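You operate a simulated robot arm through the tools that you are given. There is no shell and no other tool. Be economical: measure what you need, move in short steps, check, and stop when the job is done.

You run a simulated robot arm. Do the job below in one go: nothing can be reset, and whatever is moved stays where it is left.

Task
Switch the bench junction box on and clip its zone's label on the left of the clip rail.
Fine: button and zone word are under the lid; lid back on after.

It is judged by the outcome, as a careful person would: the job done as asked, and still so three seconds after it is handed in. It fails if anything else is knocked over, pushed out of place, dropped, spilled or broken. A push-on lid holds only when it is set on centred and level and pressed home; a screw cap is set on level and turned clockwise until tight.

Robot
A 6-joint arm with a two-finger parallel gripper, fixed in place. Base frame: the origin is at the foot of the arm, x ahead of it, y to its left, z up. Readings come in m, rad, newtons and seconds.
With the tool pointing down near the work surface it reaches from about 0.26 to 0.68 m from the base axis. Its first joint turns from -1.152 to 1.152 rad. Payload 2.9 kg.
The TCP is the grasp point between the finger pads, 0.03 m short of the fingertips. In the tool frame z runs along the fingers and y along their closing line. The gripper opens to 0.11 m. The fingers are 0.02 m wide and 0.01 m thick; the gripper's body (0.048 by 0.112 m) begins 0.055 m behind the TCP.
Orientation is that of the tool frame in the base frame, as a unit quaternion [w, x, y, z]. With the fingers straight down and closing along the base's y, the tool's x points along the base's -x, its y along +y and its z along -z.

Tools
- The arm moves only by the tool apply_moves. Its argument "increments" is one flat list of numbers, 7 for each row, row after row: the shift along the tool's x, y, z in units of 50 mm (1.0 is 50 mm), then the turn, a rotation vector about the tool's x, y, z in units of 8 degrees (1.0 is 8 degrees), then the opening in per cent of the stroke, from 0 (shut) to 100 (fully open). In form: [x, y, z, rx, ry, rz, gripper, x, y, z, rx, ry, rz, gripper, ...]. A call has 1 to 12 rows; each row shifts and turns the commanded pose from where the row before left it, along the tool's axes as they then stand. A call with a number of a shift or a turn outside -1 to 1 is refused whole. Rows are played at 5 a second. More than 0.05 m and 0.15 rad between two rows, or a gripper value outside its range, and nothing of the call is played. Where a pose cannot be reached the arm comes as near as it can. A force on the tool above 40 N (or 10 N above the force at the start of the call, whichever is more), or a blocked arm, ends the call early, and 0.2 s more pass. Each finger travels about 0.108 m/s and halts on what it meets, pressing with about 28 N; the grip force reading is that of the motor and also rises with nothing between the fingers. The clock runs only during rows and for 0.2 s after the last one: add rows that do not move to give the fingers time. It gives the time, the measured TCP pose, the force on the tool (base axes), the opening and the grip force at its end, in the units of the frame above (readings bear some noise), with the torque about the TCP (base axes, N m) and any sound that the robot's microphone picked up, and new pictures: "show" is both (left out), scene, wrist or none.
- Cameras (640 x 400 px; columns grow to the right, rows downward): "scene" is fixed at [0.0724, 0.4325, 1.3826]; the picture's right is [-0.79, -0.61, 0.00], its down [-0.37, 0.47, -0.80] and it looks along [0.49, -0.63, -0.60] (base axes); focal length 372 px, centre (320, 200). "wrist" rides on the gripper at [0.072, 0.017, -0.103] in the tool frame; the picture's right is [-0.23, 0.97, 0.00], its down [-0.76, -0.18, -0.62] and it looks along [-0.61, -0.14, 0.78] (tool axes); focal length 222 px, centre (320, 200). There is no depth. A picture from a camera that has moved, and an enlarged one, comes with that camera's place and axes in the base frame and with its lens.
- enlarge(camera, box): a new picture of the part [left, top, right, bottom] of that camera's present view, enlarged. It takes no simulated time.
- hand_in(): hands the job in; it is judged then, once.

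Go step by step. Nothing tells you positions but the pictures and the camera data: compare them with the known pose of the tool, close in by small moves and look again before you grip or let go. The budget is 120 turns and 200 pictures, counting those below and the enlarged ones. Unless the task says otherwise, let go and move clear before handing in, and close with one line.

The tools are called as name(argument=value, ...) on one line, values as JSON. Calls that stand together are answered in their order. apply_moves: Moves the arm, as the interface text tells. Its arguments: {"type":"object","properties":{"increments":{"type":"array","items":{"type":"number"}},"show":{"type":"string","enum":["both","scene","wrist","none"]}},"required":["increments"]} The other tools are called the same way: enlarge (camera, box) takes an enlarged picture of a part of a camera's view; hand_in () hands the job in.

At the start:

```text
time_s: 0.0
position: [0.3698, 0.0599, 1.1256]
tool_rot: [0.001, 0.0, 1.0, 0.0]
wrist_force: [0.2, -0.1, 0.1]
ft_torque: [0.0, 0.0, -0.01]
opening: 0.1103
gripper_force: 0.1
```

scene: 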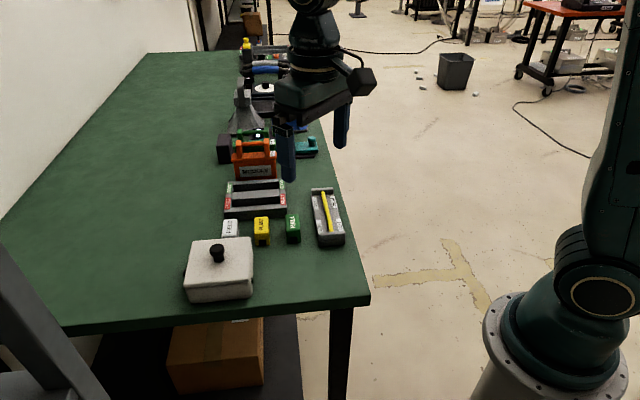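
wrist: 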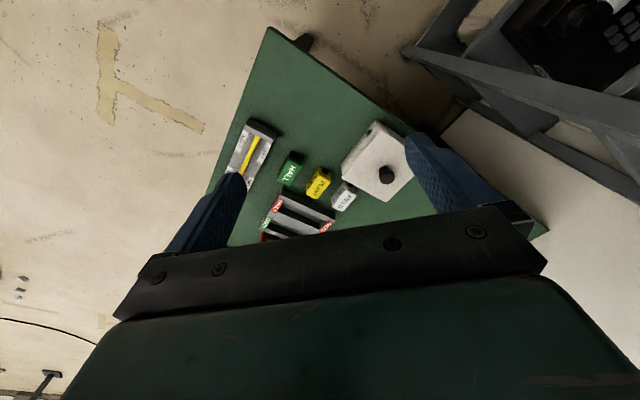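

I see a bench with a white lidded box with a black knob, three labels (FIELD?, PUMP?, HALL?), a clip rail and a tray. I'll enlarge the pictures to read them.

enlarge(camera="scene", box=[170, 160, 360, 310])

enlarge(camera="wrist", box=[220, 100, 440, 250])

```text
2.67 times, centred on (265, 235) of scene
camera zoom: at [0.0724, 0.4325, 1.3826], right [-0.79, -0.61, 0.0], down [-0.37, 0.47, -0.8], along [0.49, -0.63, -0.6], focal length 992 px, centre (467, 107)
```

zoom: 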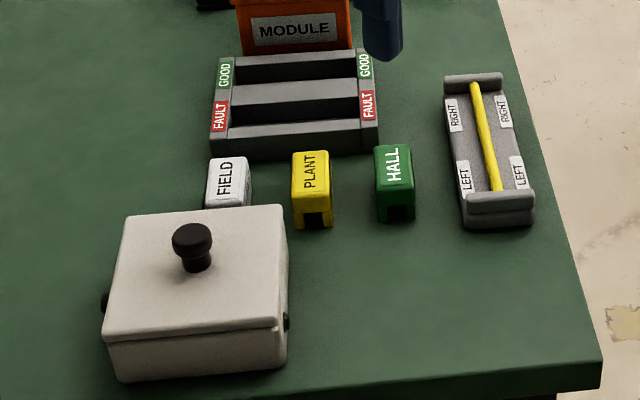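

```text
2.67 times, centred on (330, 175) of wrist
camera zoom: at [0.2978, 0.076, 1.2282], right [0.23, 0.97, 0.0], down [0.76, -0.18, 0.62], along [0.61, -0.14, -0.78], focal length 592 px, centre (293, 267)
```

zoom: 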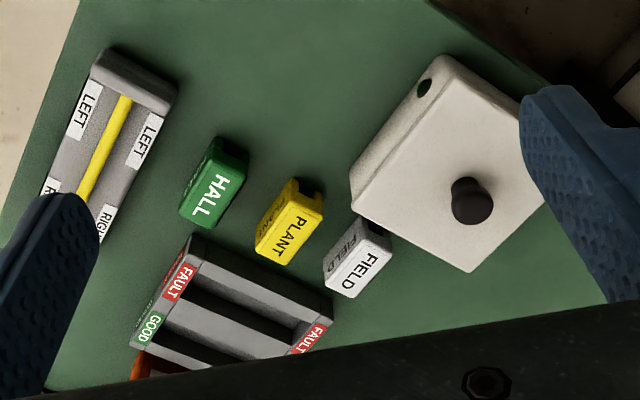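

The knob triangulates to about (0.545, 0.147, 0.878) and the clip rail's left end to about (0.44, -0.08, 0.82). I'll move closer above the box for a better look.

apply_moves(increments=[-0.48, 0.35, 0.48, 0, 0, 0, 100, -0.48, 0.35, 0.48, 0, 0, 0, 100, -0.48, 0.35, 0.48, 0, 0, 0, 100, -0.48, 0.35, 0.48, 0, 0, 0, 100, -0.48, 0.35, 0.48, 0, 0, 0, 100])

```text
time_s: 1.2
position: [0.4903, 0.1493, 1.0053]
tool_rot: [0.0, 0.0, 1.0, 0.0]
wrist_force: [-0.3, 0.1, -0.6]
ft_torque: [0.0, 0.05, -0.03]
opening: 0.1099
gripper_force: 0.0
camera wrist: at [0.4184, 0.1655, 1.1074], right [0.23, 0.97, 0.0], down [0.76, -0.18, 0.62], along [0.61, -0.14, -0.78], focal length 222 px, centre (320, 200)
```

scene: 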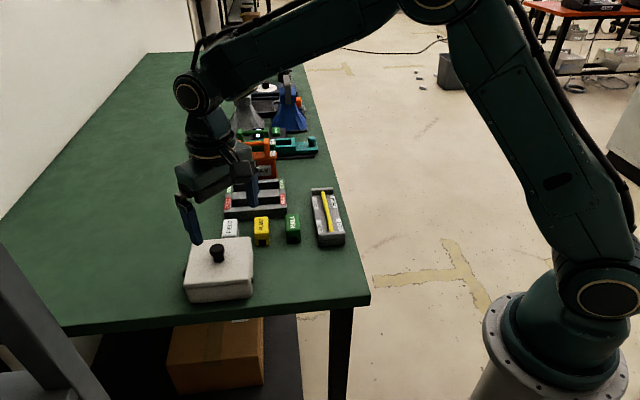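
wrist: 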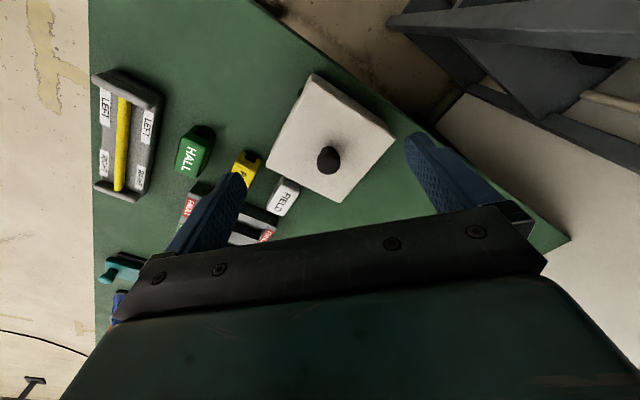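

enlarge(camera="wrist", box=[240, 60, 420, 220])

enlarge(camera="wrist", box=[80, 50, 310, 260])

enlarge(camera="scene", box=[170, 200, 270, 310])

```text
2.50 times, centred on (330, 140) of wrist
camera zoom: at [0.4184, 0.1655, 1.1074], right [0.23, 0.97, 0.0], down [0.76, -0.18, 0.62], along [0.61, -0.14, -0.78], focal length 555 px, centre (295, 350)
```

zoom: 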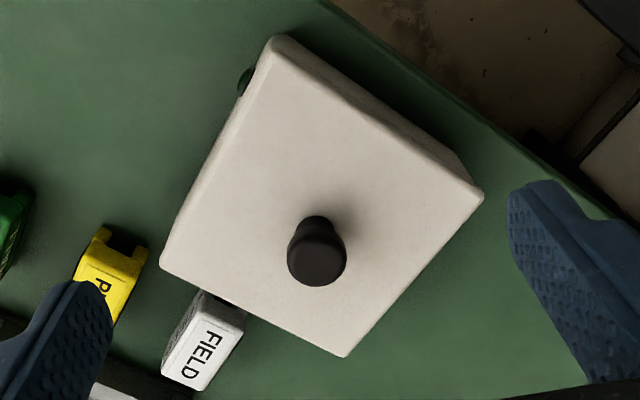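

```text
1.90 times, centred on (195, 155) of wrist
camera zoom: at [0.4184, 0.1655, 1.1074], right [0.23, 0.97, 0.0], down [0.76, -0.18, 0.62], along [0.61, -0.14, -0.78], focal length 423 px, centre (558, 286)
```

zoom: 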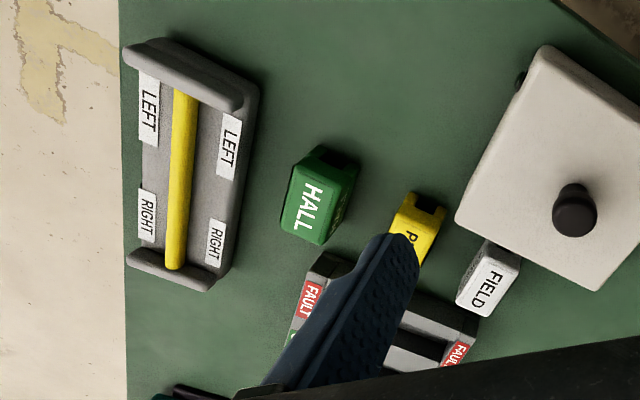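

```text
3.64 times, centred on (220, 255) of scene
camera zoom: at [0.0724, 0.4325, 1.3826], right [-0.79, -0.61, 0.0], down [-0.37, 0.47, -0.8], along [0.49, -0.63, -0.6], focal length 1352 px, centre (684, 0)
```

zoom: 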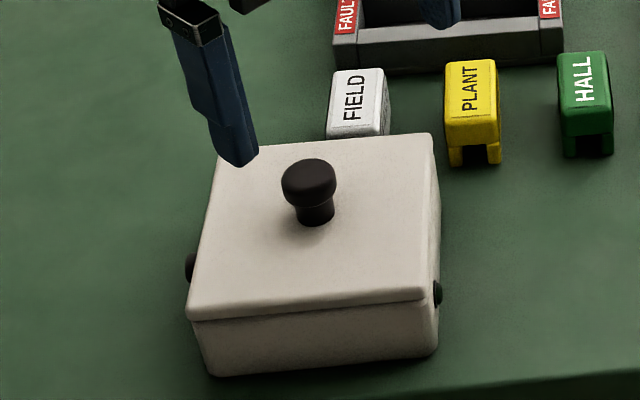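

The lid centre and knob agree at about (0.546, 0.147), with lid top z≈0.847 and knob top ≈0.88. The lid is square to the bench, which is rotated about 43°. Next I go above the knob.

apply_moves(increments=[-0.557, -0.02, 0.55, 0, 0, 0, 60, -0.557, -0.02, 0.55, 0, 0, 0, 60, 0, 0, 0.5, 0, 0, 0, 60, 0, 0, 0, 0, 0, 0, 60])

```text
time_s: 2.2
position: [0.5445, 0.1437, 0.9227]
tool_rot: [0.001, 0.0, 1.0, 0.0]
wrist_force: [0.2, 0.0, -1.8]
ft_torque: [0.01, 0.0, -0.01]
opening: 0.0658
gripper_force: 0.0
camera wrist: at [0.4734, 0.1607, 1.026], right [0.23, 0.97, 0.0], down [0.76, -0.18, 0.62], along [0.61, -0.14, -0.78], focal length 222 px, centre (320, 200)
```

scene: 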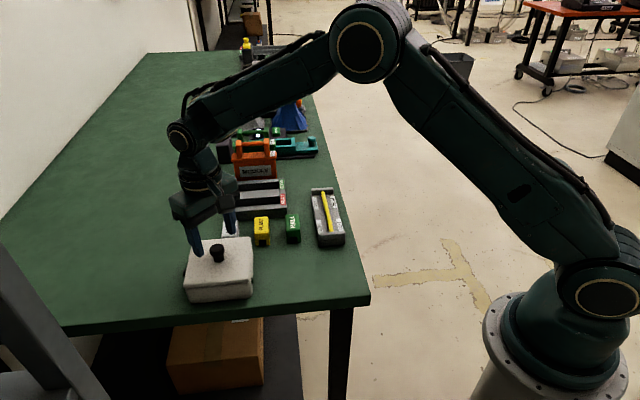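
wrist: 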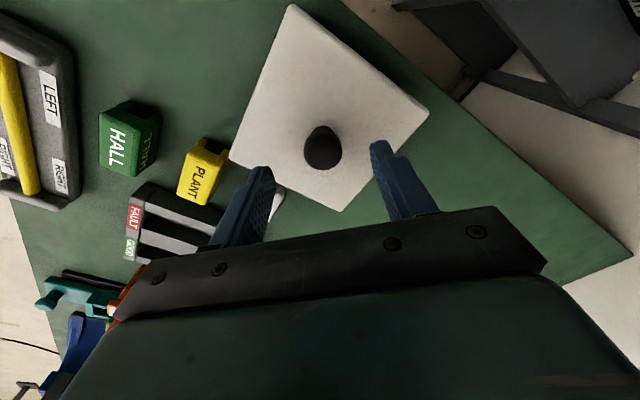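

The knob is at about (0.544, 0.147), nearly under the TCP. I descend and close on it.

apply_moves(increments=[0, 0.04, 0.4, 0, 0, 0, 60, 0, 0, 0.4, 0, 0, 0, 60, 0, 0, 0, 0, 0, 0, 60])

```text
time_s: 3.0
position: [0.5439, 0.1463, 0.8868]
tool_rot: [0.0, 0.0, 1.0, 0.0]
wrist_force: [-11.8, -1.1, 27.4]
ft_torque: [-0.23, 0.37, -0.02]
opening: 0.0658
gripper_force: 0.1
camera wrist: at [0.4723, 0.1624, 0.9892], right [0.23, 0.97, 0.0], down [0.76, -0.18, 0.62], along [0.61, -0.14, -0.78], focal length 222 px, centre (320, 200)
```

scene: 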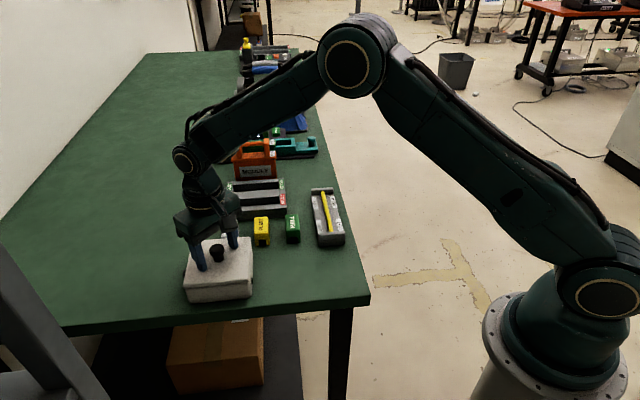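
wrist: 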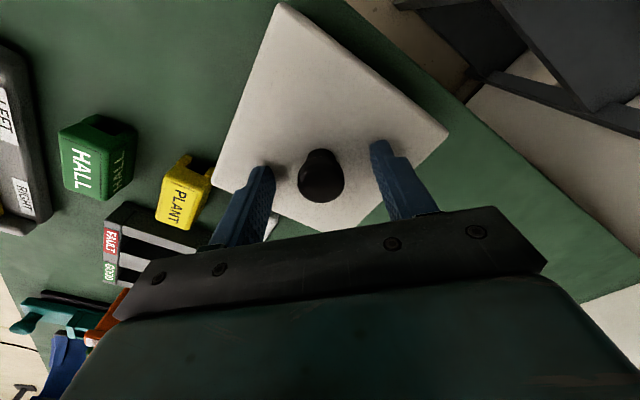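

The fingertips touched the lid, so I raise a few millimetres, centre on the knob and grip.

apply_moves(increments=[0.04, 0, -0.15, 0, 0, 0, 60, 0, 0, 0, 0, 0, 0, 15, 0, 0, 0, 0, 0, 0, 15, 0, 0, 0, 0, 0, 0, 15])

```text
time_s: 4.0
position: [0.541, 0.147, 0.8908]
tool_rot: [0.0, 0.0, 1.0, 0.0]
wrist_force: [0.2, -0.1, -0.2]
ft_torque: [-0.02, 0.03, 0.0]
opening: 0.0266
gripper_force: 27.8
heard: snap
camera wrist: at [0.4711, 0.1633, 0.9947], right [0.23, 0.97, 0.0], down [0.76, -0.18, 0.62], along [0.61, -0.14, -0.78], focal length 222 px, centre (320, 200)
```

scene: 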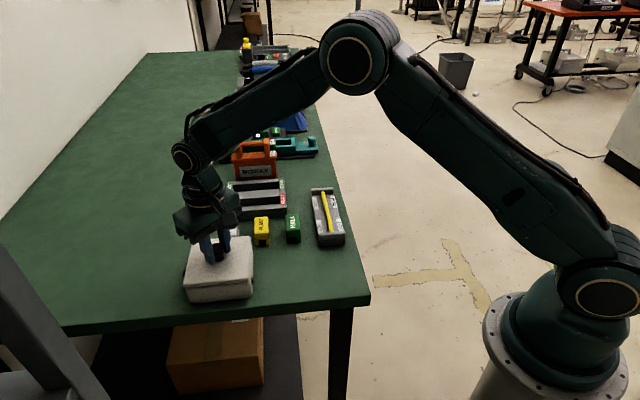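
wrist: 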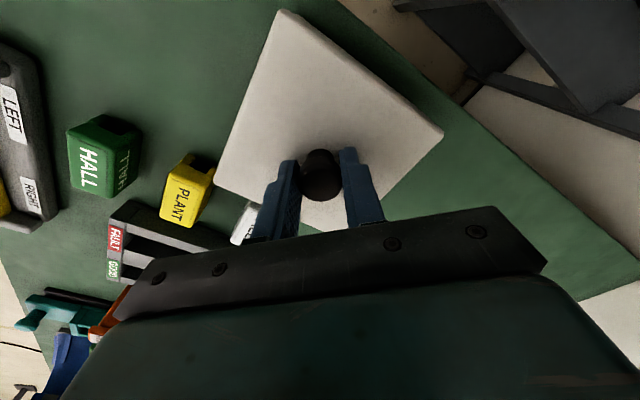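

The knob is gripped at 27 mm opening. I lift gently straight up.

apply_moves(increments=[0, 0, -0.1, 0, 0, 0, 10, 0, 0, -0.2, 0, 0, 0, 10, 0, 0, -0.3, 0, 0, 0, 10, 0, 0, -0.4, 0, 0, 0, 10])

```text
time_s: 5.0
position: [0.5421, 0.1472, 0.9405]
tool_rot: [-0.001, 0.0, 1.0, -0.001]
wrist_force: [0.1, 1.2, -0.8]
ft_torque: [-0.03, 0.0, -0.03]
opening: 0.0264
gripper_force: 27.8
camera wrist: at [0.4715, 0.1637, 1.0446], right [0.23, 0.97, 0.0], down [0.76, -0.18, 0.62], along [0.61, -0.14, -0.78], focal length 222 px, centre (320, 200)
```

scene: 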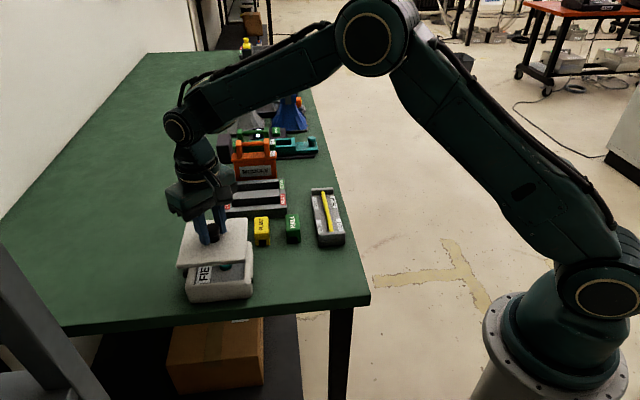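
wrist: 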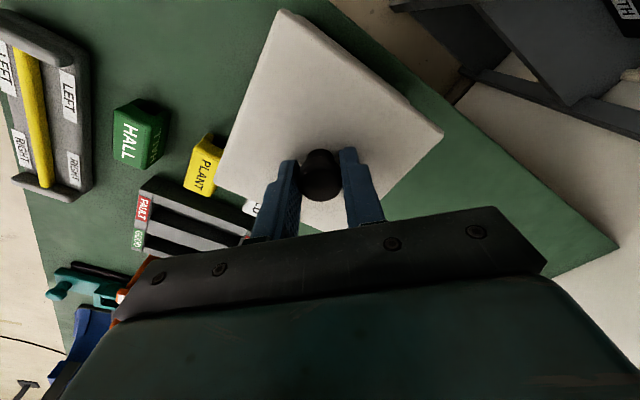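

The lid came off and the box is showing "FIE…". I carry the lid to the free bench area near (0.417, 0.027).

apply_moves(increments=[0.42, -0.4, 0, 0, 0, 0, 10, 0.42, -0.4, 0, 0, 0, 0, 10, 0.42, -0.4, 0, 0, 0, 0, 10, 0.42, -0.4, 0, 0, 0, 0, 10, 0.42, -0.4, 0, 0, 0, 0, 10, 0.42, -0.4, 0, 0, 0, 0, 10, 0, 0, 0, 0, 0, 0, 10])

enlarge(camera="scene", box=[170, 180, 370, 310])

```text
time_s: 6.6
position: [0.4164, 0.0258, 0.9402]
tool_rot: [0.0, 0.0, 1.0, 0.0]
wrist_force: [-0.6, 0.1, -1.7]
ft_torque: [-0.01, 0.01, 0.0]
opening: 0.0264
gripper_force: 28.3
camera wrist: at [0.3454, 0.0418, 1.0443], right [0.23, 0.97, 0.0], down [0.76, -0.18, 0.62], along [0.61, -0.14, -0.78], focal length 222 px, centre (320, 200)
```

scene: 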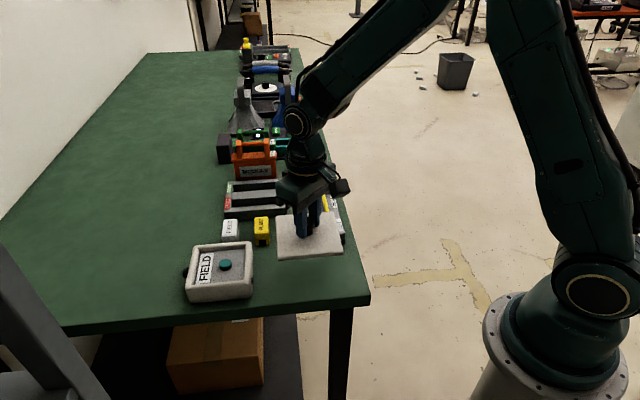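
wrist: 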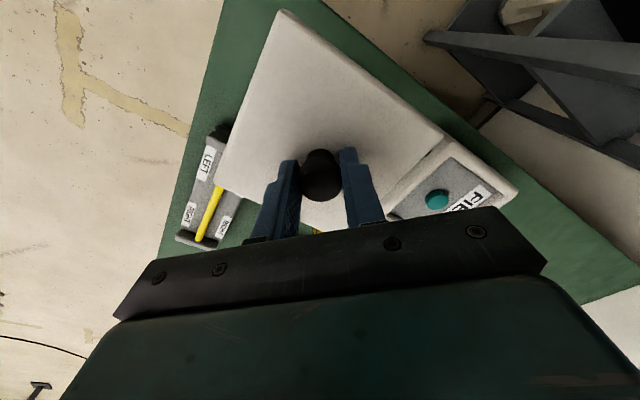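

```text
3.08 times, centred on (270, 245) of scene
camera zoom: at [0.0724, 0.4325, 1.3826], right [-0.79, -0.61, 0.0], down [-0.37, 0.47, -0.8], along [0.49, -0.63, -0.6], focal length 1144 px, centre (474, 62)
```

zoom: 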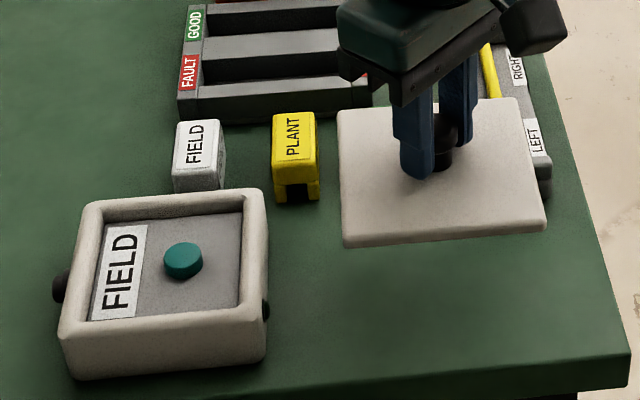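

The zone is FIELD (white label). The lid spot is a bit close to the rail, so I shift 21 mm in y and lower it.

apply_moves(increments=[0, 0.42, 0, 0, 0, 0, 10, 0, 0, 0.5, 0, 0, 0, 10, 0, 0, 0.5, 0, 0, 0, 10, 0, 0, 0.5, 0, 0, 0, 10, 0, 0, 0, 0, 0, 0, 10])

enlarge(camera="scene", box=[170, 180, 370, 310])

```text
time_s: 7.8
position: [0.417, 0.0468, 0.8663]
tool_rot: [0.0, 0.001, 1.0, 0.0]
wrist_force: [-0.3, -0.6, -0.8]
ft_torque: [-0.01, -0.06, -0.02]
opening: 0.0265
gripper_force: 27.7
camera wrist: at [0.3462, 0.0637, 0.969], right [0.23, 0.97, 0.0], down [0.76, -0.18, 0.62], along [0.61, -0.14, -0.78], focal length 222 px, centre (320, 200)
```

scene: 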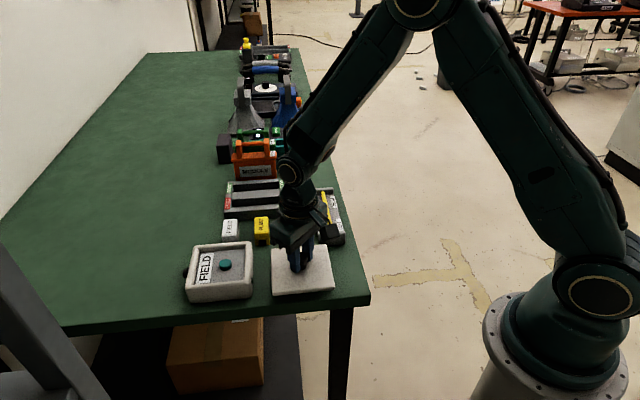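
wrist: 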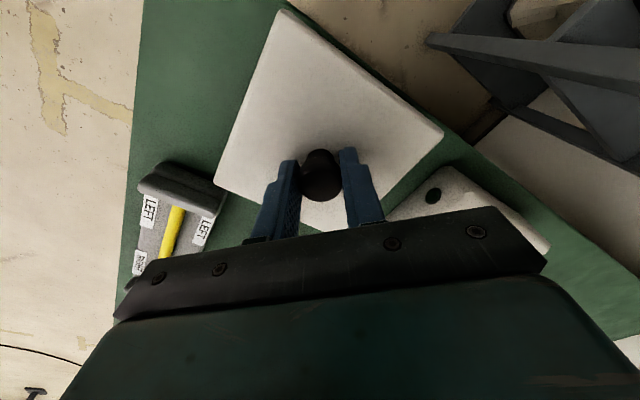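

```text
3.08 times, centred on (270, 245) of scene
camera zoom: at [0.0724, 0.4325, 1.3826], right [-0.79, -0.61, 0.0], down [-0.37, 0.47, -0.8], along [0.49, -0.63, -0.6], focal length 1144 px, centre (474, 62)
```

zoom: 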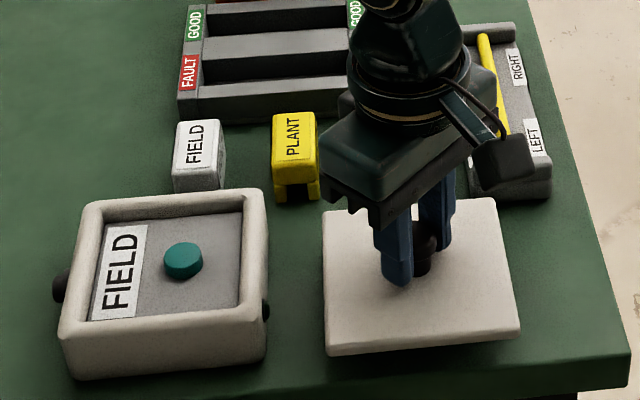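

The lid is clear of the rail and close to the bench. I nudge it 7 mm away from the bench edge and lower until contact.

apply_moves(increments=[-0.1, -0.1, 0.15, 0, 0, 0, 10, 0, 0, 0.1, 0, 0, 0, 10, 0, 0, 0.1, 0, 0, 0, 10, 0, 0, 0, 0, 0, 0, 10], show="scene")

```text
time_s: 8.8
position: [0.423, 0.0436, 0.8508]
tool_rot: [0.0, 0.0, 1.0, 0.0]
wrist_force: [-0.3, 0.3, -1.5]
ft_torque: [0.02, 0.01, 0.03]
opening: 0.0267
gripper_force: 28.2
```

scene: 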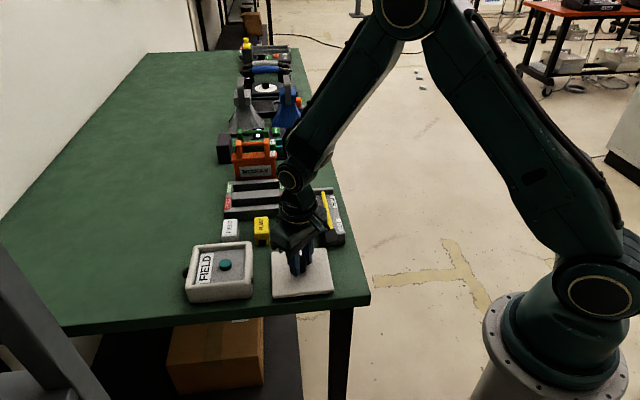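

apply_moves(increments=[0, 0, 0.06, 0, 0, 0, 10, 0, 0, 0.06, 0, 0, 0, 10, 0, 0, 0.06, 0, 0, 0, 10, 0, 0, 0.04, 0, 0, 0, 10], show="none")

enlarge(camera="scene", box=[170, 180, 370, 310])

```text
time_s: 10.0
position: [0.4234, 0.0439, 0.8413]
tool_rot: [0.004, 0.0, 1.0, 0.0]
wrist_force: [-1.1, -0.4, 3.7]
ft_torque: [-0.02, 0.14, -0.03]
opening: 0.0267
gripper_force: 28.0
stopped in row 4: the force on the tool passed its limit at 41 N (the readings are from after the stop); the commanded pose is now the measured one
```

```text
3.08 times, centred on (270, 245) of scene
camera zoom: at [0.0723, 0.4325, 1.3826], right [-0.79, -0.61, 0.0], down [-0.37, 0.47, -0.8], along [0.49, -0.63, -0.6], focal length 1144 px, centre (474, 62)
```

zoom: 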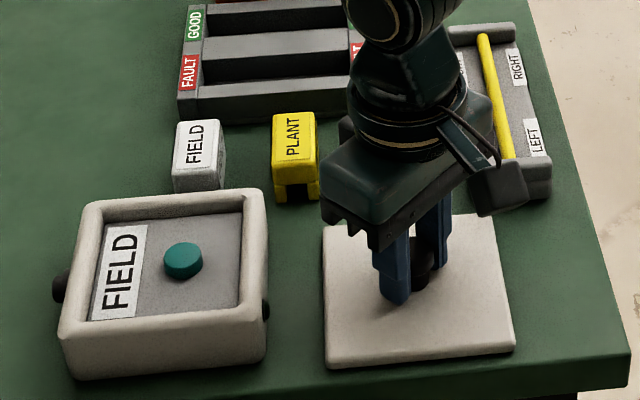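

The lid is resting flat on the bench. I release and rise.

apply_moves(increments=[0, 0, 0, 0, 0, 0, 50, 0, 0, 0, 0, 0, 0, 50, 0, 0, -0.5, 0, 0, 0, 50, 0, 0, -1, 0, 0, 0, 50, 0, 0, -1, 0, 0, 0, 50, 0, 0, 0, 0, 0, 0, 50])

enlarge(camera="scene", box=[170, 180, 370, 310])

```text
time_s: 11.4
position: [0.4245, 0.0426, 0.9655]
tool_rot: [0.003, 0.0, 1.0, 0.0]
wrist_force: [0.1, 0.5, 1.1]
ft_torque: [0.01, -0.01, 0.0]
opening: 0.0551
gripper_force: 0.0
camera wrist: at [0.3518, 0.0587, 1.0686], right [0.23, 0.97, 0.0], down [0.76, -0.18, 0.63], along [0.61, -0.14, -0.78], focal length 222 px, centre (320, 200)
```

scene: 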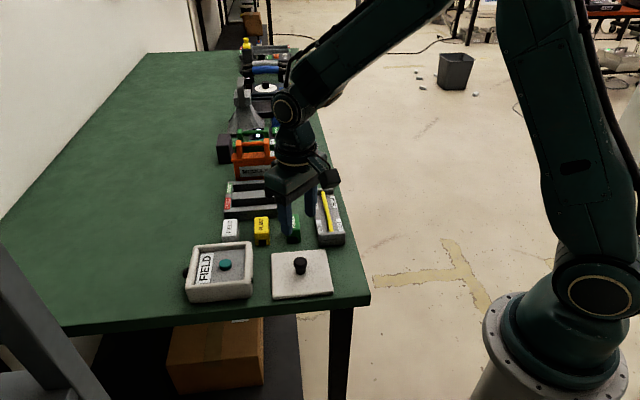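
wrist: 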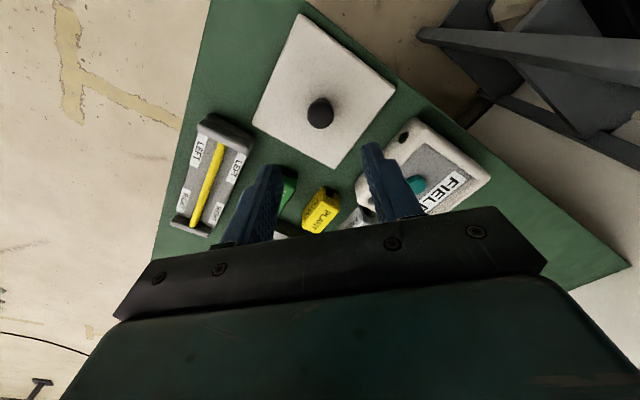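

```text
3.08 times, centred on (270, 245) of scene
camera zoom: at [0.0724, 0.4325, 1.3826], right [-0.79, -0.61, 0.0], down [-0.37, 0.47, -0.8], along [0.49, -0.63, -0.6], focal length 1144 px, centre (474, 62)
```

zoom: 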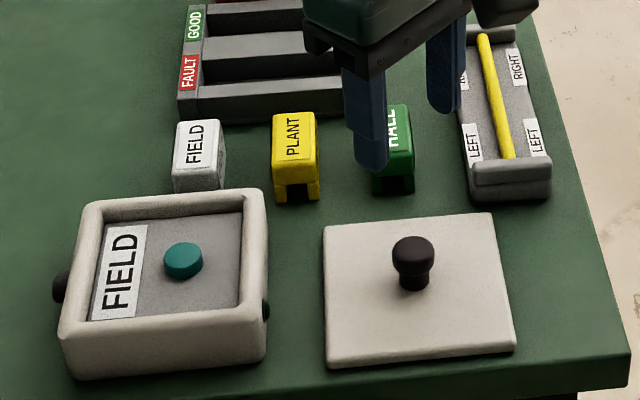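

The lid sits flat with its knob up. Now I go over the box with the fingers closed to locate the button.

apply_moves(increments=[-0.53, 0.47, 0, 0, 0.043, 0, 0, -0.53, 0.47, 0, 0, 0, 0, 0, -0.53, 0.47, 0, 0, 0, 0, 0, -0.53, 0.47, 0, 0, 0, 0, 0, 0, 0, 0, 0, 0, 0, 0])

enlarge(camera="wrist", box=[200, 50, 440, 230])

```text
time_s: 12.6
position: [0.5292, 0.1382, 0.9664]
tool_rot: [0.0, 0.0, 1.0, 0.0]
wrist_force: [0.4, -0.2, 0.4]
ft_torque: [-0.03, 0.0, -0.02]
opening: 0.0003
gripper_force: 27.9
camera wrist: at [0.4579, 0.1536, 1.0697], right [0.23, 0.97, 0.0], down [0.76, -0.18, 0.62], along [0.61, -0.14, -0.78], focal length 222 px, centre (320, 200)
```

scene: 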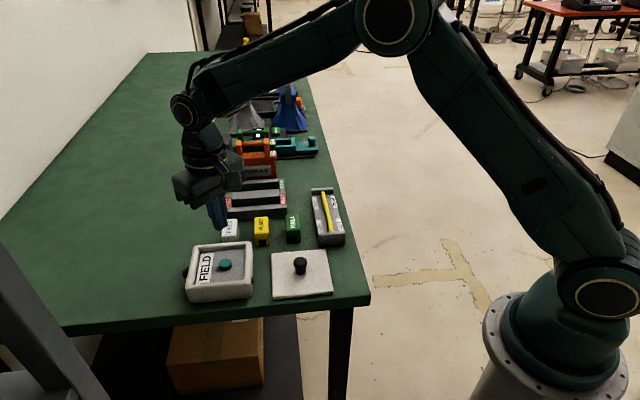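
wrist: 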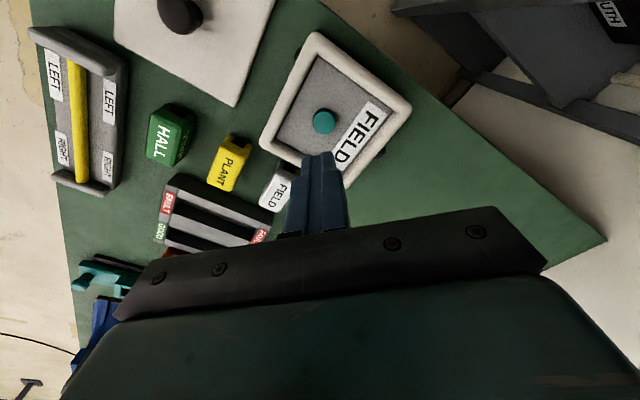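

```text
2.22 times, centred on (320, 140) of wrist
camera zoom: at [0.4579, 0.1536, 1.0697], right [0.23, 0.97, 0.0], down [0.76, -0.18, 0.62], along [0.61, -0.14, -0.78], focal length 494 px, centre (320, 333)
```

zoom: 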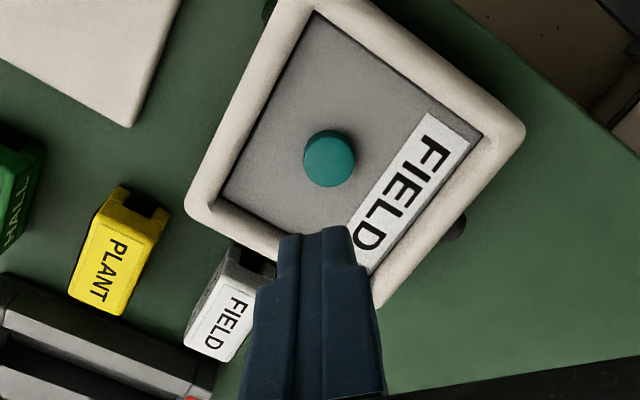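

The button is at about (0.536, 0.141, 0.84). I go above it and step down.

apply_moves(increments=[-0.14, 0.06, 0.5, 0, 0, 0, 0, 0, 0, 0.5, 0, 0, 0, 0, 0, 0, 0.5, 0, 0, 0, 0, 0, 0, 0, 0, 0, 0, 0])

enlarge(camera="scene", box=[170, 200, 270, 310])

enlarge(camera="wrist", box=[200, 50, 440, 230])

```text
time_s: 13.6
position: [0.5349, 0.1399, 0.8912]
tool_rot: [0.0, 0.0, 1.0, 0.0]
wrist_force: [0.3, -0.1, 0.6]
ft_torque: [-0.01, -0.03, 0.03]
opening: 0.0004
gripper_force: 28.0
camera wrist: at [0.4643, 0.1561, 0.9943], right [0.23, 0.97, 0.0], down [0.76, -0.18, 0.62], along [0.61, -0.14, -0.78], focal length 222 px, centre (320, 200)
```

scene: 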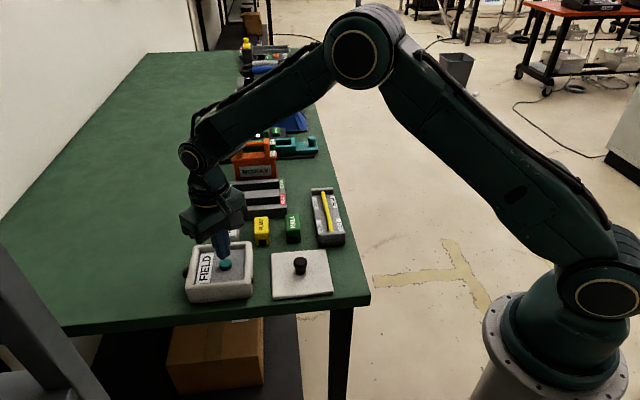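
wrist: 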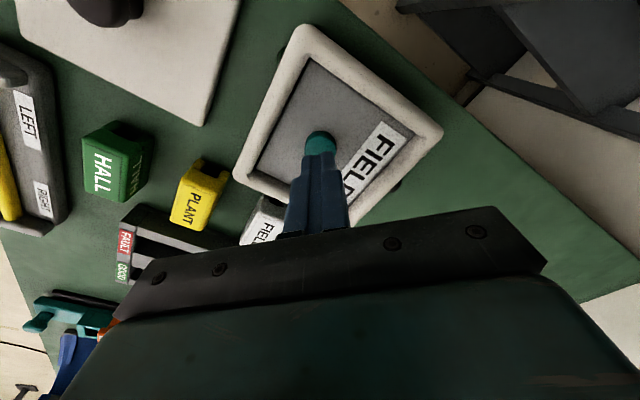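

```text
3.64 times, centred on (220, 255) of scene
camera zoom: at [0.0724, 0.4325, 1.3826], right [-0.79, -0.61, 0.0], down [-0.37, 0.47, -0.8], along [0.49, -0.63, -0.6], focal length 1352 px, centre (684, 0)
```

zoom: 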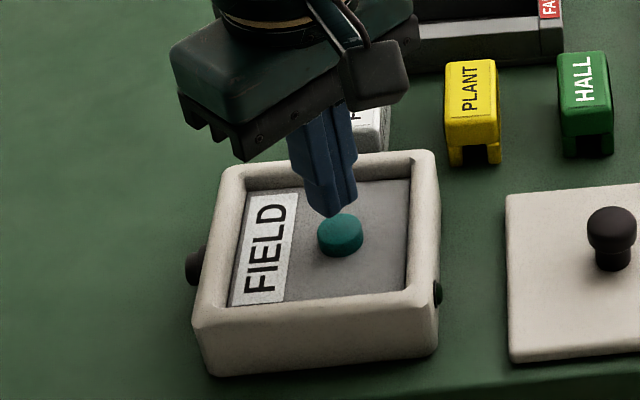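

```text
2.22 times, centred on (320, 140) of wrist
camera zoom: at [0.4643, 0.1561, 0.9943], right [0.23, 0.97, 0.0], down [0.76, -0.18, 0.62], along [0.61, -0.14, -0.78], focal length 494 px, centre (320, 333)
```

zoom: 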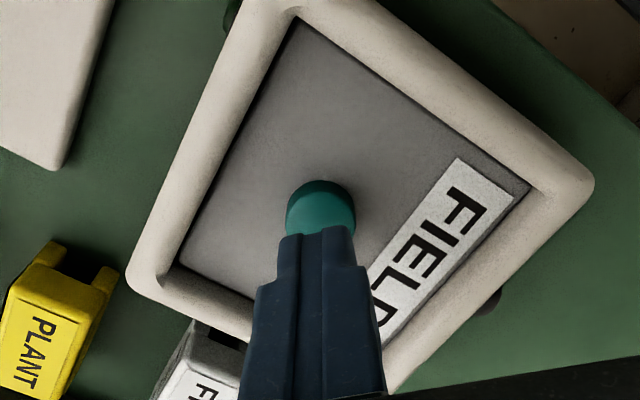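

The fingers are centred over the button. I press down in small steps.

apply_moves(increments=[0, 0, 0.15, 0, 0, 0, 0, 0, 0, 0.1, 0, 0, 0, 0, 0, 0, 0.1, 0, 0, 0, 0, 0, 0, 0.06, 0, 0, 0, 0, 0, 0, 0.06, 0, 0, 0, 0], show="none")

enlarge(camera="scene", box=[170, 200, 270, 310])

```text
time_s: 14.8
position: [0.536, 0.1395, 0.8679]
tool_rot: [0.001, 0.0, 1.0, -0.001]
wrist_force: [-1.4, 0.5, 3.8]
ft_torque: [0.02, 0.06, -0.02]
opening: 0.0
gripper_force: 28.1
heard: click
```

```text
3.64 times, centred on (220, 255) of scene
camera zoom: at [0.0723, 0.4325, 1.3826], right [-0.79, -0.61, 0.0], down [-0.37, 0.47, -0.8], along [0.49, -0.63, -0.6], focal length 1352 px, centre (684, 0)
```

zoom: 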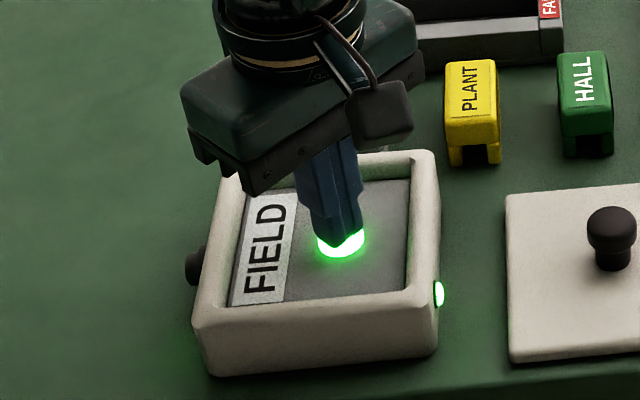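

It clicked and the button and side lamp lit green. I lift off and check that it stays on.

apply_moves(increments=[0, 0, -0.5, 0, 0, 0, 0, 0, 0, -1, 0, 0, 0, 0, 0, 0, -0.5, 0, 0, 0, 0, 0, 0, 0, 0, 0, 0, 50], show="wrist")

enlarge(camera="scene", box=[170, 180, 370, 310])

```text
time_s: 15.8
position: [0.5371, 0.1386, 0.9675]
tool_rot: [0.0, -0.001, 1.0, 0.001]
wrist_force: [0.2, 0.0, 0.6]
ft_torque: [-0.02, 0.03, -0.01]
opening: 0.0548
gripper_force: 0.1
camera wrist: at [0.4658, 0.155, 1.071], right [0.23, 0.97, 0.0], down [0.76, -0.18, 0.62], along [0.61, -0.14, -0.78], focal length 222 px, centre (320, 200)
```

wrist: 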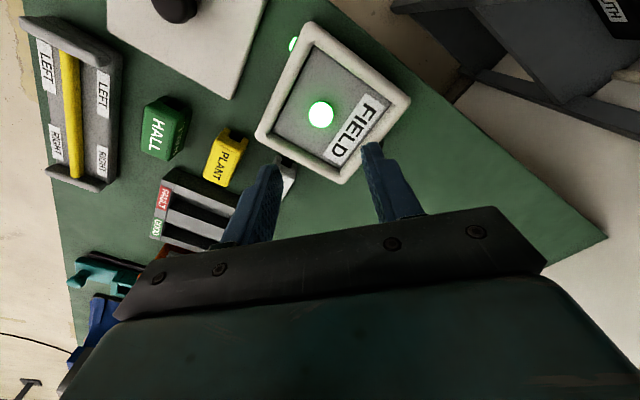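

```text
3.08 times, centred on (270, 245) of scene
camera zoom: at [0.0724, 0.4325, 1.3826], right [-0.79, -0.61, 0.0], down [-0.37, 0.47, -0.8], along [0.49, -0.63, -0.6], focal length 1144 px, centre (474, 62)
```

zoom: 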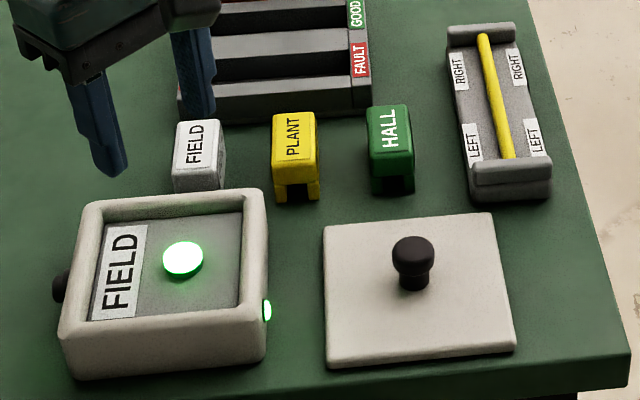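

The box is on and stays lit. Now I go back above the lid's knob to put it back.

apply_moves(increments=[0.454, -0.384, 0, 0, 0, 0, 50, 0.454, -0.384, 0, 0, 0, 0, 50, 0.454, -0.384, 0, 0, 0, 0, 50, 0.454, -0.384, 0, 0, 0, 0, 50, 0.454, -0.384, 0.4, 0, 0, 0, 50, 0, 0, 0.8, 0, 0, 0, 50, 0, 0, 0, 0, 0, 0, 50], show="wrist")

enlarge(camera="wrist", box=[220, 0, 460, 240])

```text
time_s: 17.4
position: [0.422, 0.0441, 0.9049]
tool_rot: [0.0, 0.0, 1.0, 0.001]
wrist_force: [0.5, 1.1, 0.1]
ft_torque: [0.0, 0.03, -0.02]
opening: 0.0551
gripper_force: 0.0
camera wrist: at [0.3511, 0.0606, 1.0081], right [0.23, 0.97, 0.0], down [0.76, -0.18, 0.62], along [0.61, -0.14, -0.78], focal length 222 px, centre (320, 200)
```

wrist: 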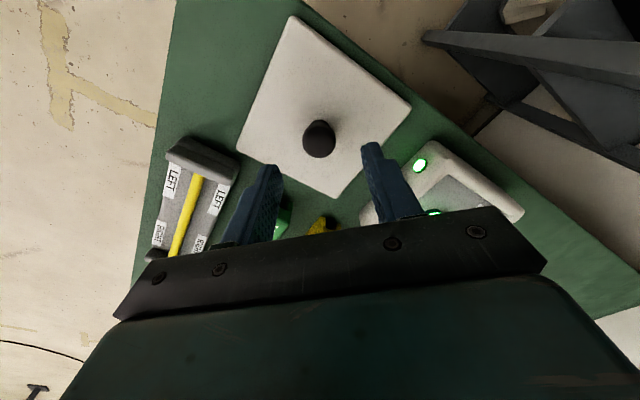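

```text
1.67 times, centred on (340, 120) of wrist
camera zoom: at [0.3511, 0.0606, 1.0081], right [0.23, 0.97, 0.0], down [0.76, -0.18, 0.62], along [0.61, -0.14, -0.78], focal length 370 px, centre (287, 333)
```

zoom: 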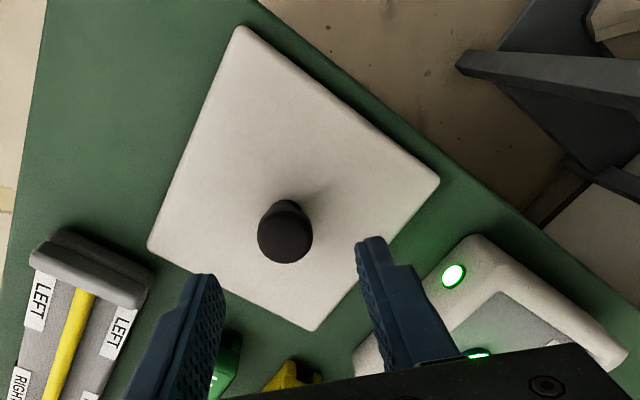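

I'm aligned over the knob; descending to the previous grip height and closing.

apply_moves(increments=[0, 0, 0.5, 0, 0, 0, 50, 0, 0, 0.5, 0, 0, 0, 50, 0, 0, 0.25, 0, 0, 0, 50, 0, 0, 0, 0, 0, 0, 10, 0, 0, 0, 0, 0, 0, 10, 0, 0, 0, 0, 0, 0, 10], show="wrist")

```text
time_s: 18.8
position: [0.424, 0.0431, 0.8425]
tool_rot: [0.0, 0.0, 1.0, 0.001]
wrist_force: [-0.1, 0.1, -0.7]
ft_torque: [0.02, 0.01, 0.01]
opening: 0.0264
gripper_force: 27.7
camera wrist: at [0.3531, 0.0602, 0.9468], right [0.23, 0.97, 0.0], down [0.76, -0.18, 0.62], along [0.61, -0.14, -0.78], focal length 222 px, centre (320, 200)
```

wrist: 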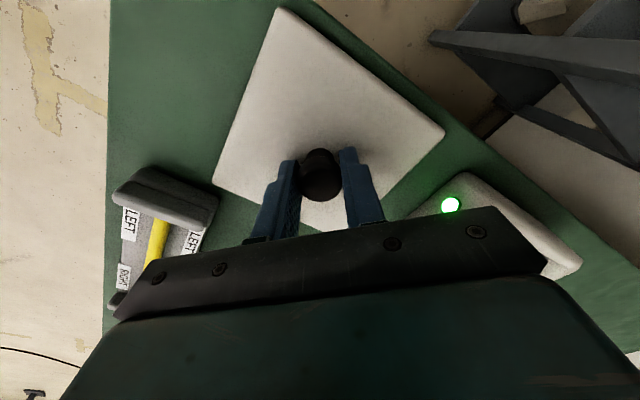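

The lid is gripped in the same relative pose as before. I lift and carry it back over the box.

apply_moves(increments=[0, 0, -0.5, 0, 0, 0, 10, 0, 0, -0.8, 0, 0, 0, 10, 0, 0, -0.8, 0, 0, 0, 10, -0.396, 0.345, 0, 0, 0, 0, 10, -0.396, 0.345, 0, 0, 0, 0, 10, -0.396, 0.345, 0, 0, 0, 0, 10, -0.396, 0.345, 0, 0, 0, 0, 10, -0.396, 0.345, 0, 0, 0, 0, 10, -0.396, 0.345, 0, 0, 0, 0, 10, 0, 0, 0, 0, 0, 0, 10])

enlarge(camera="scene", box=[170, 200, 270, 310])

```text
time_s: 21.0
position: [0.5422, 0.1474, 0.9502]
tool_rot: [0.0, 0.0, 1.0, 0.0]
wrist_force: [0.3, 0.5, -0.6]
ft_torque: [0.02, 0.01, 0.01]
opening: 0.0265
gripper_force: 27.5
camera wrist: at [0.472, 0.1645, 1.0537], right [0.23, 0.97, 0.0], down [0.76, -0.18, 0.62], along [0.61, -0.14, -0.78], focal length 222 px, centre (320, 200)
```

scene: 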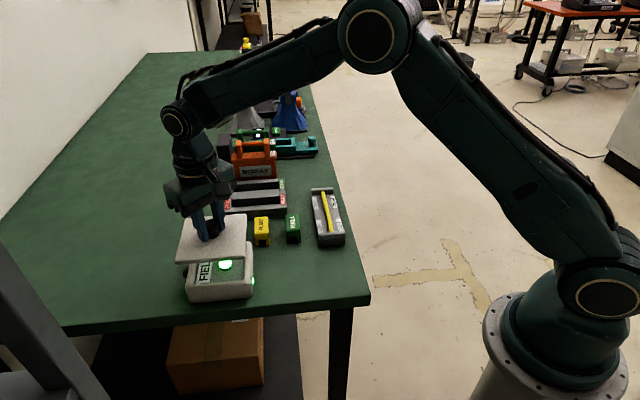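
wrist: 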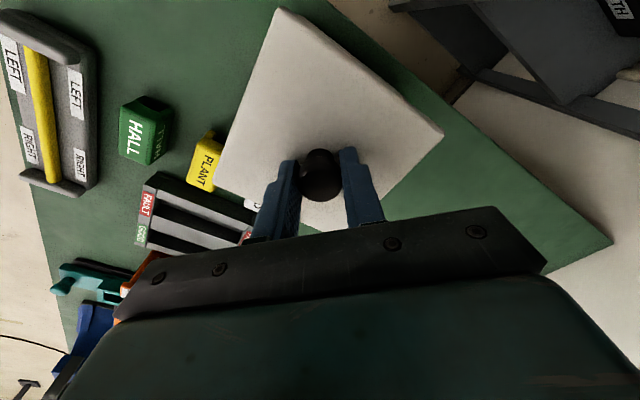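

```text
3.64 times, centred on (220, 255) of scene
camera zoom: at [0.0724, 0.4325, 1.3826], right [-0.79, -0.61, 0.0], down [-0.37, 0.47, -0.8], along [0.49, -0.63, -0.6], focal length 1352 px, centre (684, 0)
```

zoom: 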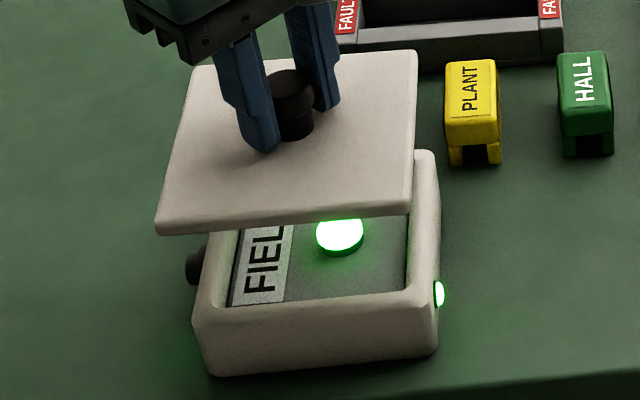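

The lid is over the box. I lower to about 1 cm above seating and check alignment.

apply_moves(increments=[0, 0, 0.3, 0, 0, 0, 10, 0, 0, 0.3, 0, 0, 0, 10, 0, 0, 0.3, 0, 0, 0, 10, 0, 0, 0, 0, 0, 0, 10], show="none")

enlarge(camera="scene", box=[170, 200, 270, 310])

enlarge(camera="wrist", box=[200, 0, 460, 240])

```text
time_s: 22.0
position: [0.5426, 0.1481, 0.9037]
tool_rot: [0.0, 0.0, 1.0, 0.0]
wrist_force: [-0.1, -0.7, -1.4]
ft_torque: [0.0, 0.0, 0.05]
opening: 0.0264
gripper_force: 27.7
```

```text
3.64 times, centred on (220, 255) of scene
camera zoom: at [0.0724, 0.4325, 1.3826], right [-0.79, -0.61, 0.0], down [-0.37, 0.47, -0.8], along [0.49, -0.63, -0.6], focal length 1352 px, centre (684, 0)
```

zoom: 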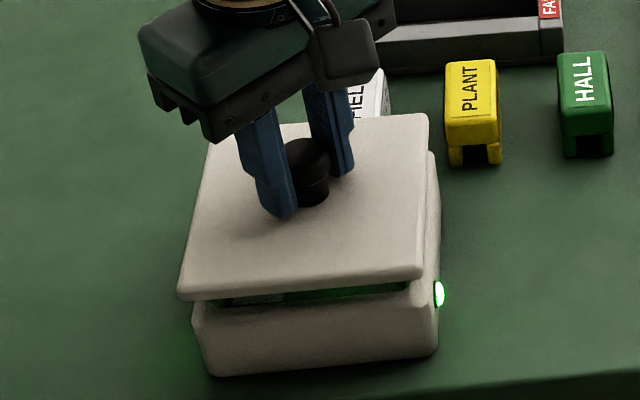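

```text
1.67 times, centred on (330, 120) of wrist
camera zoom: at [0.4711, 0.1645, 1.0078], right [0.23, 0.97, 0.0], down [0.76, -0.18, 0.62], along [0.61, -0.14, -0.78], focal length 370 px, centre (303, 333)
```

zoom: 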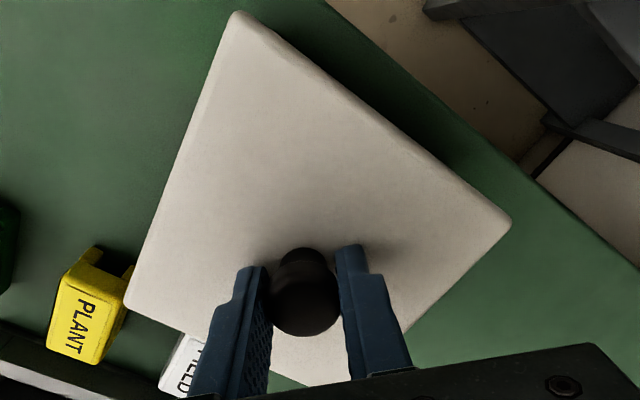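

Alignment is within about 1–2 mm. I nudge by 1 mm and lower, then press home.

apply_moves(increments=[0.022, -0.017, 0.1, 0, 0, 0, 10, 0, 0, 0.08, 0, 0, 0, 10, 0, 0, 0.06, 0, 0, 0, 10, 0, 0, 0, 0, 0, 0, 10], show="none")

enlarge(camera="scene", box=[170, 200, 270, 310])

```text
time_s: 23.0
position: [0.5401, 0.1454, 0.8924]
tool_rot: [0.0, -0.001, 1.0, 0.0]
wrist_force: [0.3, -0.5, -1.1]
ft_torque: [0.02, -0.02, 0.05]
opening: 0.0261
gripper_force: 28.0
```

```text
3.64 times, centred on (220, 255) of scene
camera zoom: at [0.0724, 0.4325, 1.3826], right [-0.79, -0.61, 0.0], down [-0.37, 0.47, -0.8], along [0.49, -0.63, -0.6], focal length 1352 px, centre (684, 0)
```

zoom: 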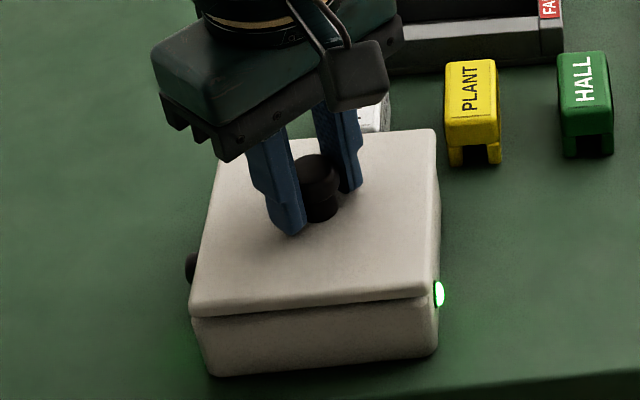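

It lines up nicely. I press down slowly for the snap.

apply_moves(increments=[0, 0, 0.04, 0, 0, 0, 10, 0, 0, 0.04, 0, 0, 0, 10, 0, 0, 0.04, 0, 0, 0, 10, 0, 0, 0.04, 0, 0, 0, 10, 0, 0, 0.04, 0, 0, 0, 10, 0, 0, 0.04, 0, 0, 0, 10, 0, 0, 0.04, 0, 0, 0, 10], show="none")

enlarge(camera="scene", box=[170, 200, 270, 310])

```text
time_s: 24.4
position: [0.5442, 0.1485, 0.8858]
tool_rot: [0.006, 0.001, 1.0, 0.002]
wrist_force: [-0.2, -0.4, 1.1]
ft_torque: [-0.02, 0.18, 0.05]
opening: 0.0267
gripper_force: 28.0
stopped in row 7: the force on the tool passed its limit at 42 N (the readings are from after the stop); the commanded pose is now the measured one
```

```text
3.64 times, centred on (220, 255) of scene
camera zoom: at [0.0724, 0.4325, 1.3826], right [-0.79, -0.61, 0.0], down [-0.37, 0.47, -0.8], along [0.49, -0.63, -0.6], focal length 1352 px, centre (684, 0)
```

zoom: 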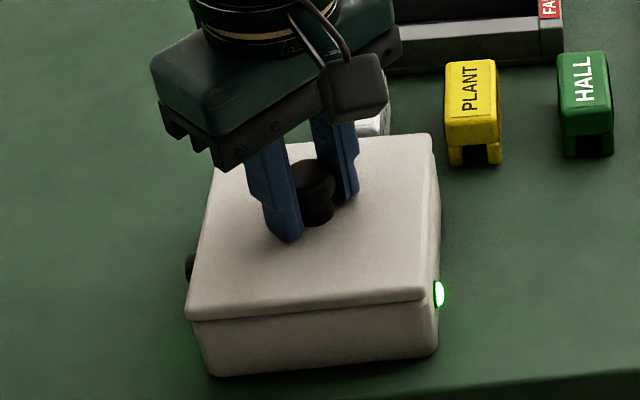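

No snap was heard yet, though the lid looks nearly seated. I release, rise and look.

apply_moves(increments=[0, 0, 0, 0, 0.09, 0, 50, 0, 0, 0, 0, 0, 0, 50, 0, 0, -0.6, 0, 0, 0, 50, 0, 0, -0.6, 0, 0, 0, 50, 0, 0, 0, 0, 0, 0, 50], show="wrist")

enlarge(camera="scene", box=[170, 200, 270, 310])

```text
time_s: 25.6
position: [0.5421, 0.1494, 0.9481]
tool_rot: [-0.001, 0.001, 1.0, 0.002]
wrist_force: [-0.6, -0.4, -0.6]
ft_torque: [0.0, 0.04, 0.0]
opening: 0.0552
gripper_force: 0.2
heard: snap
camera wrist: at [0.4715, 0.1646, 1.0508], right [0.23, 0.97, 0.0], down [0.76, -0.18, 0.62], along [0.61, -0.14, -0.78], focal length 222 px, centre (320, 200)
```

wrist: 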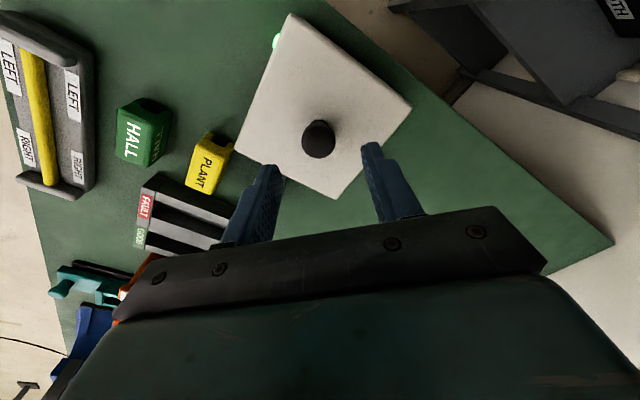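

```text
3.64 times, centred on (220, 255) of scene
camera zoom: at [0.0724, 0.4325, 1.3826], right [-0.79, -0.61, 0.0], down [-0.37, 0.47, -0.8], along [0.49, -0.63, -0.6], focal length 1352 px, centre (684, 0)
```

zoom: 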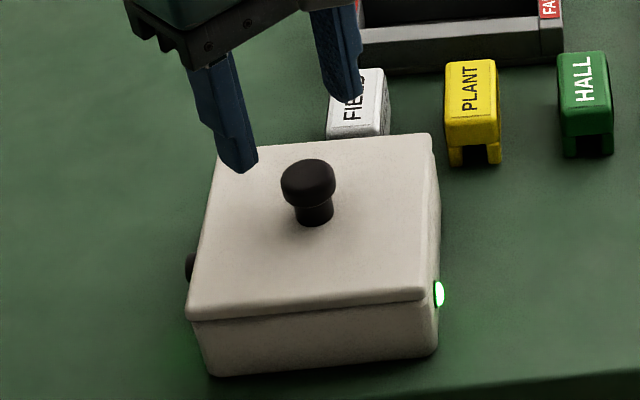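

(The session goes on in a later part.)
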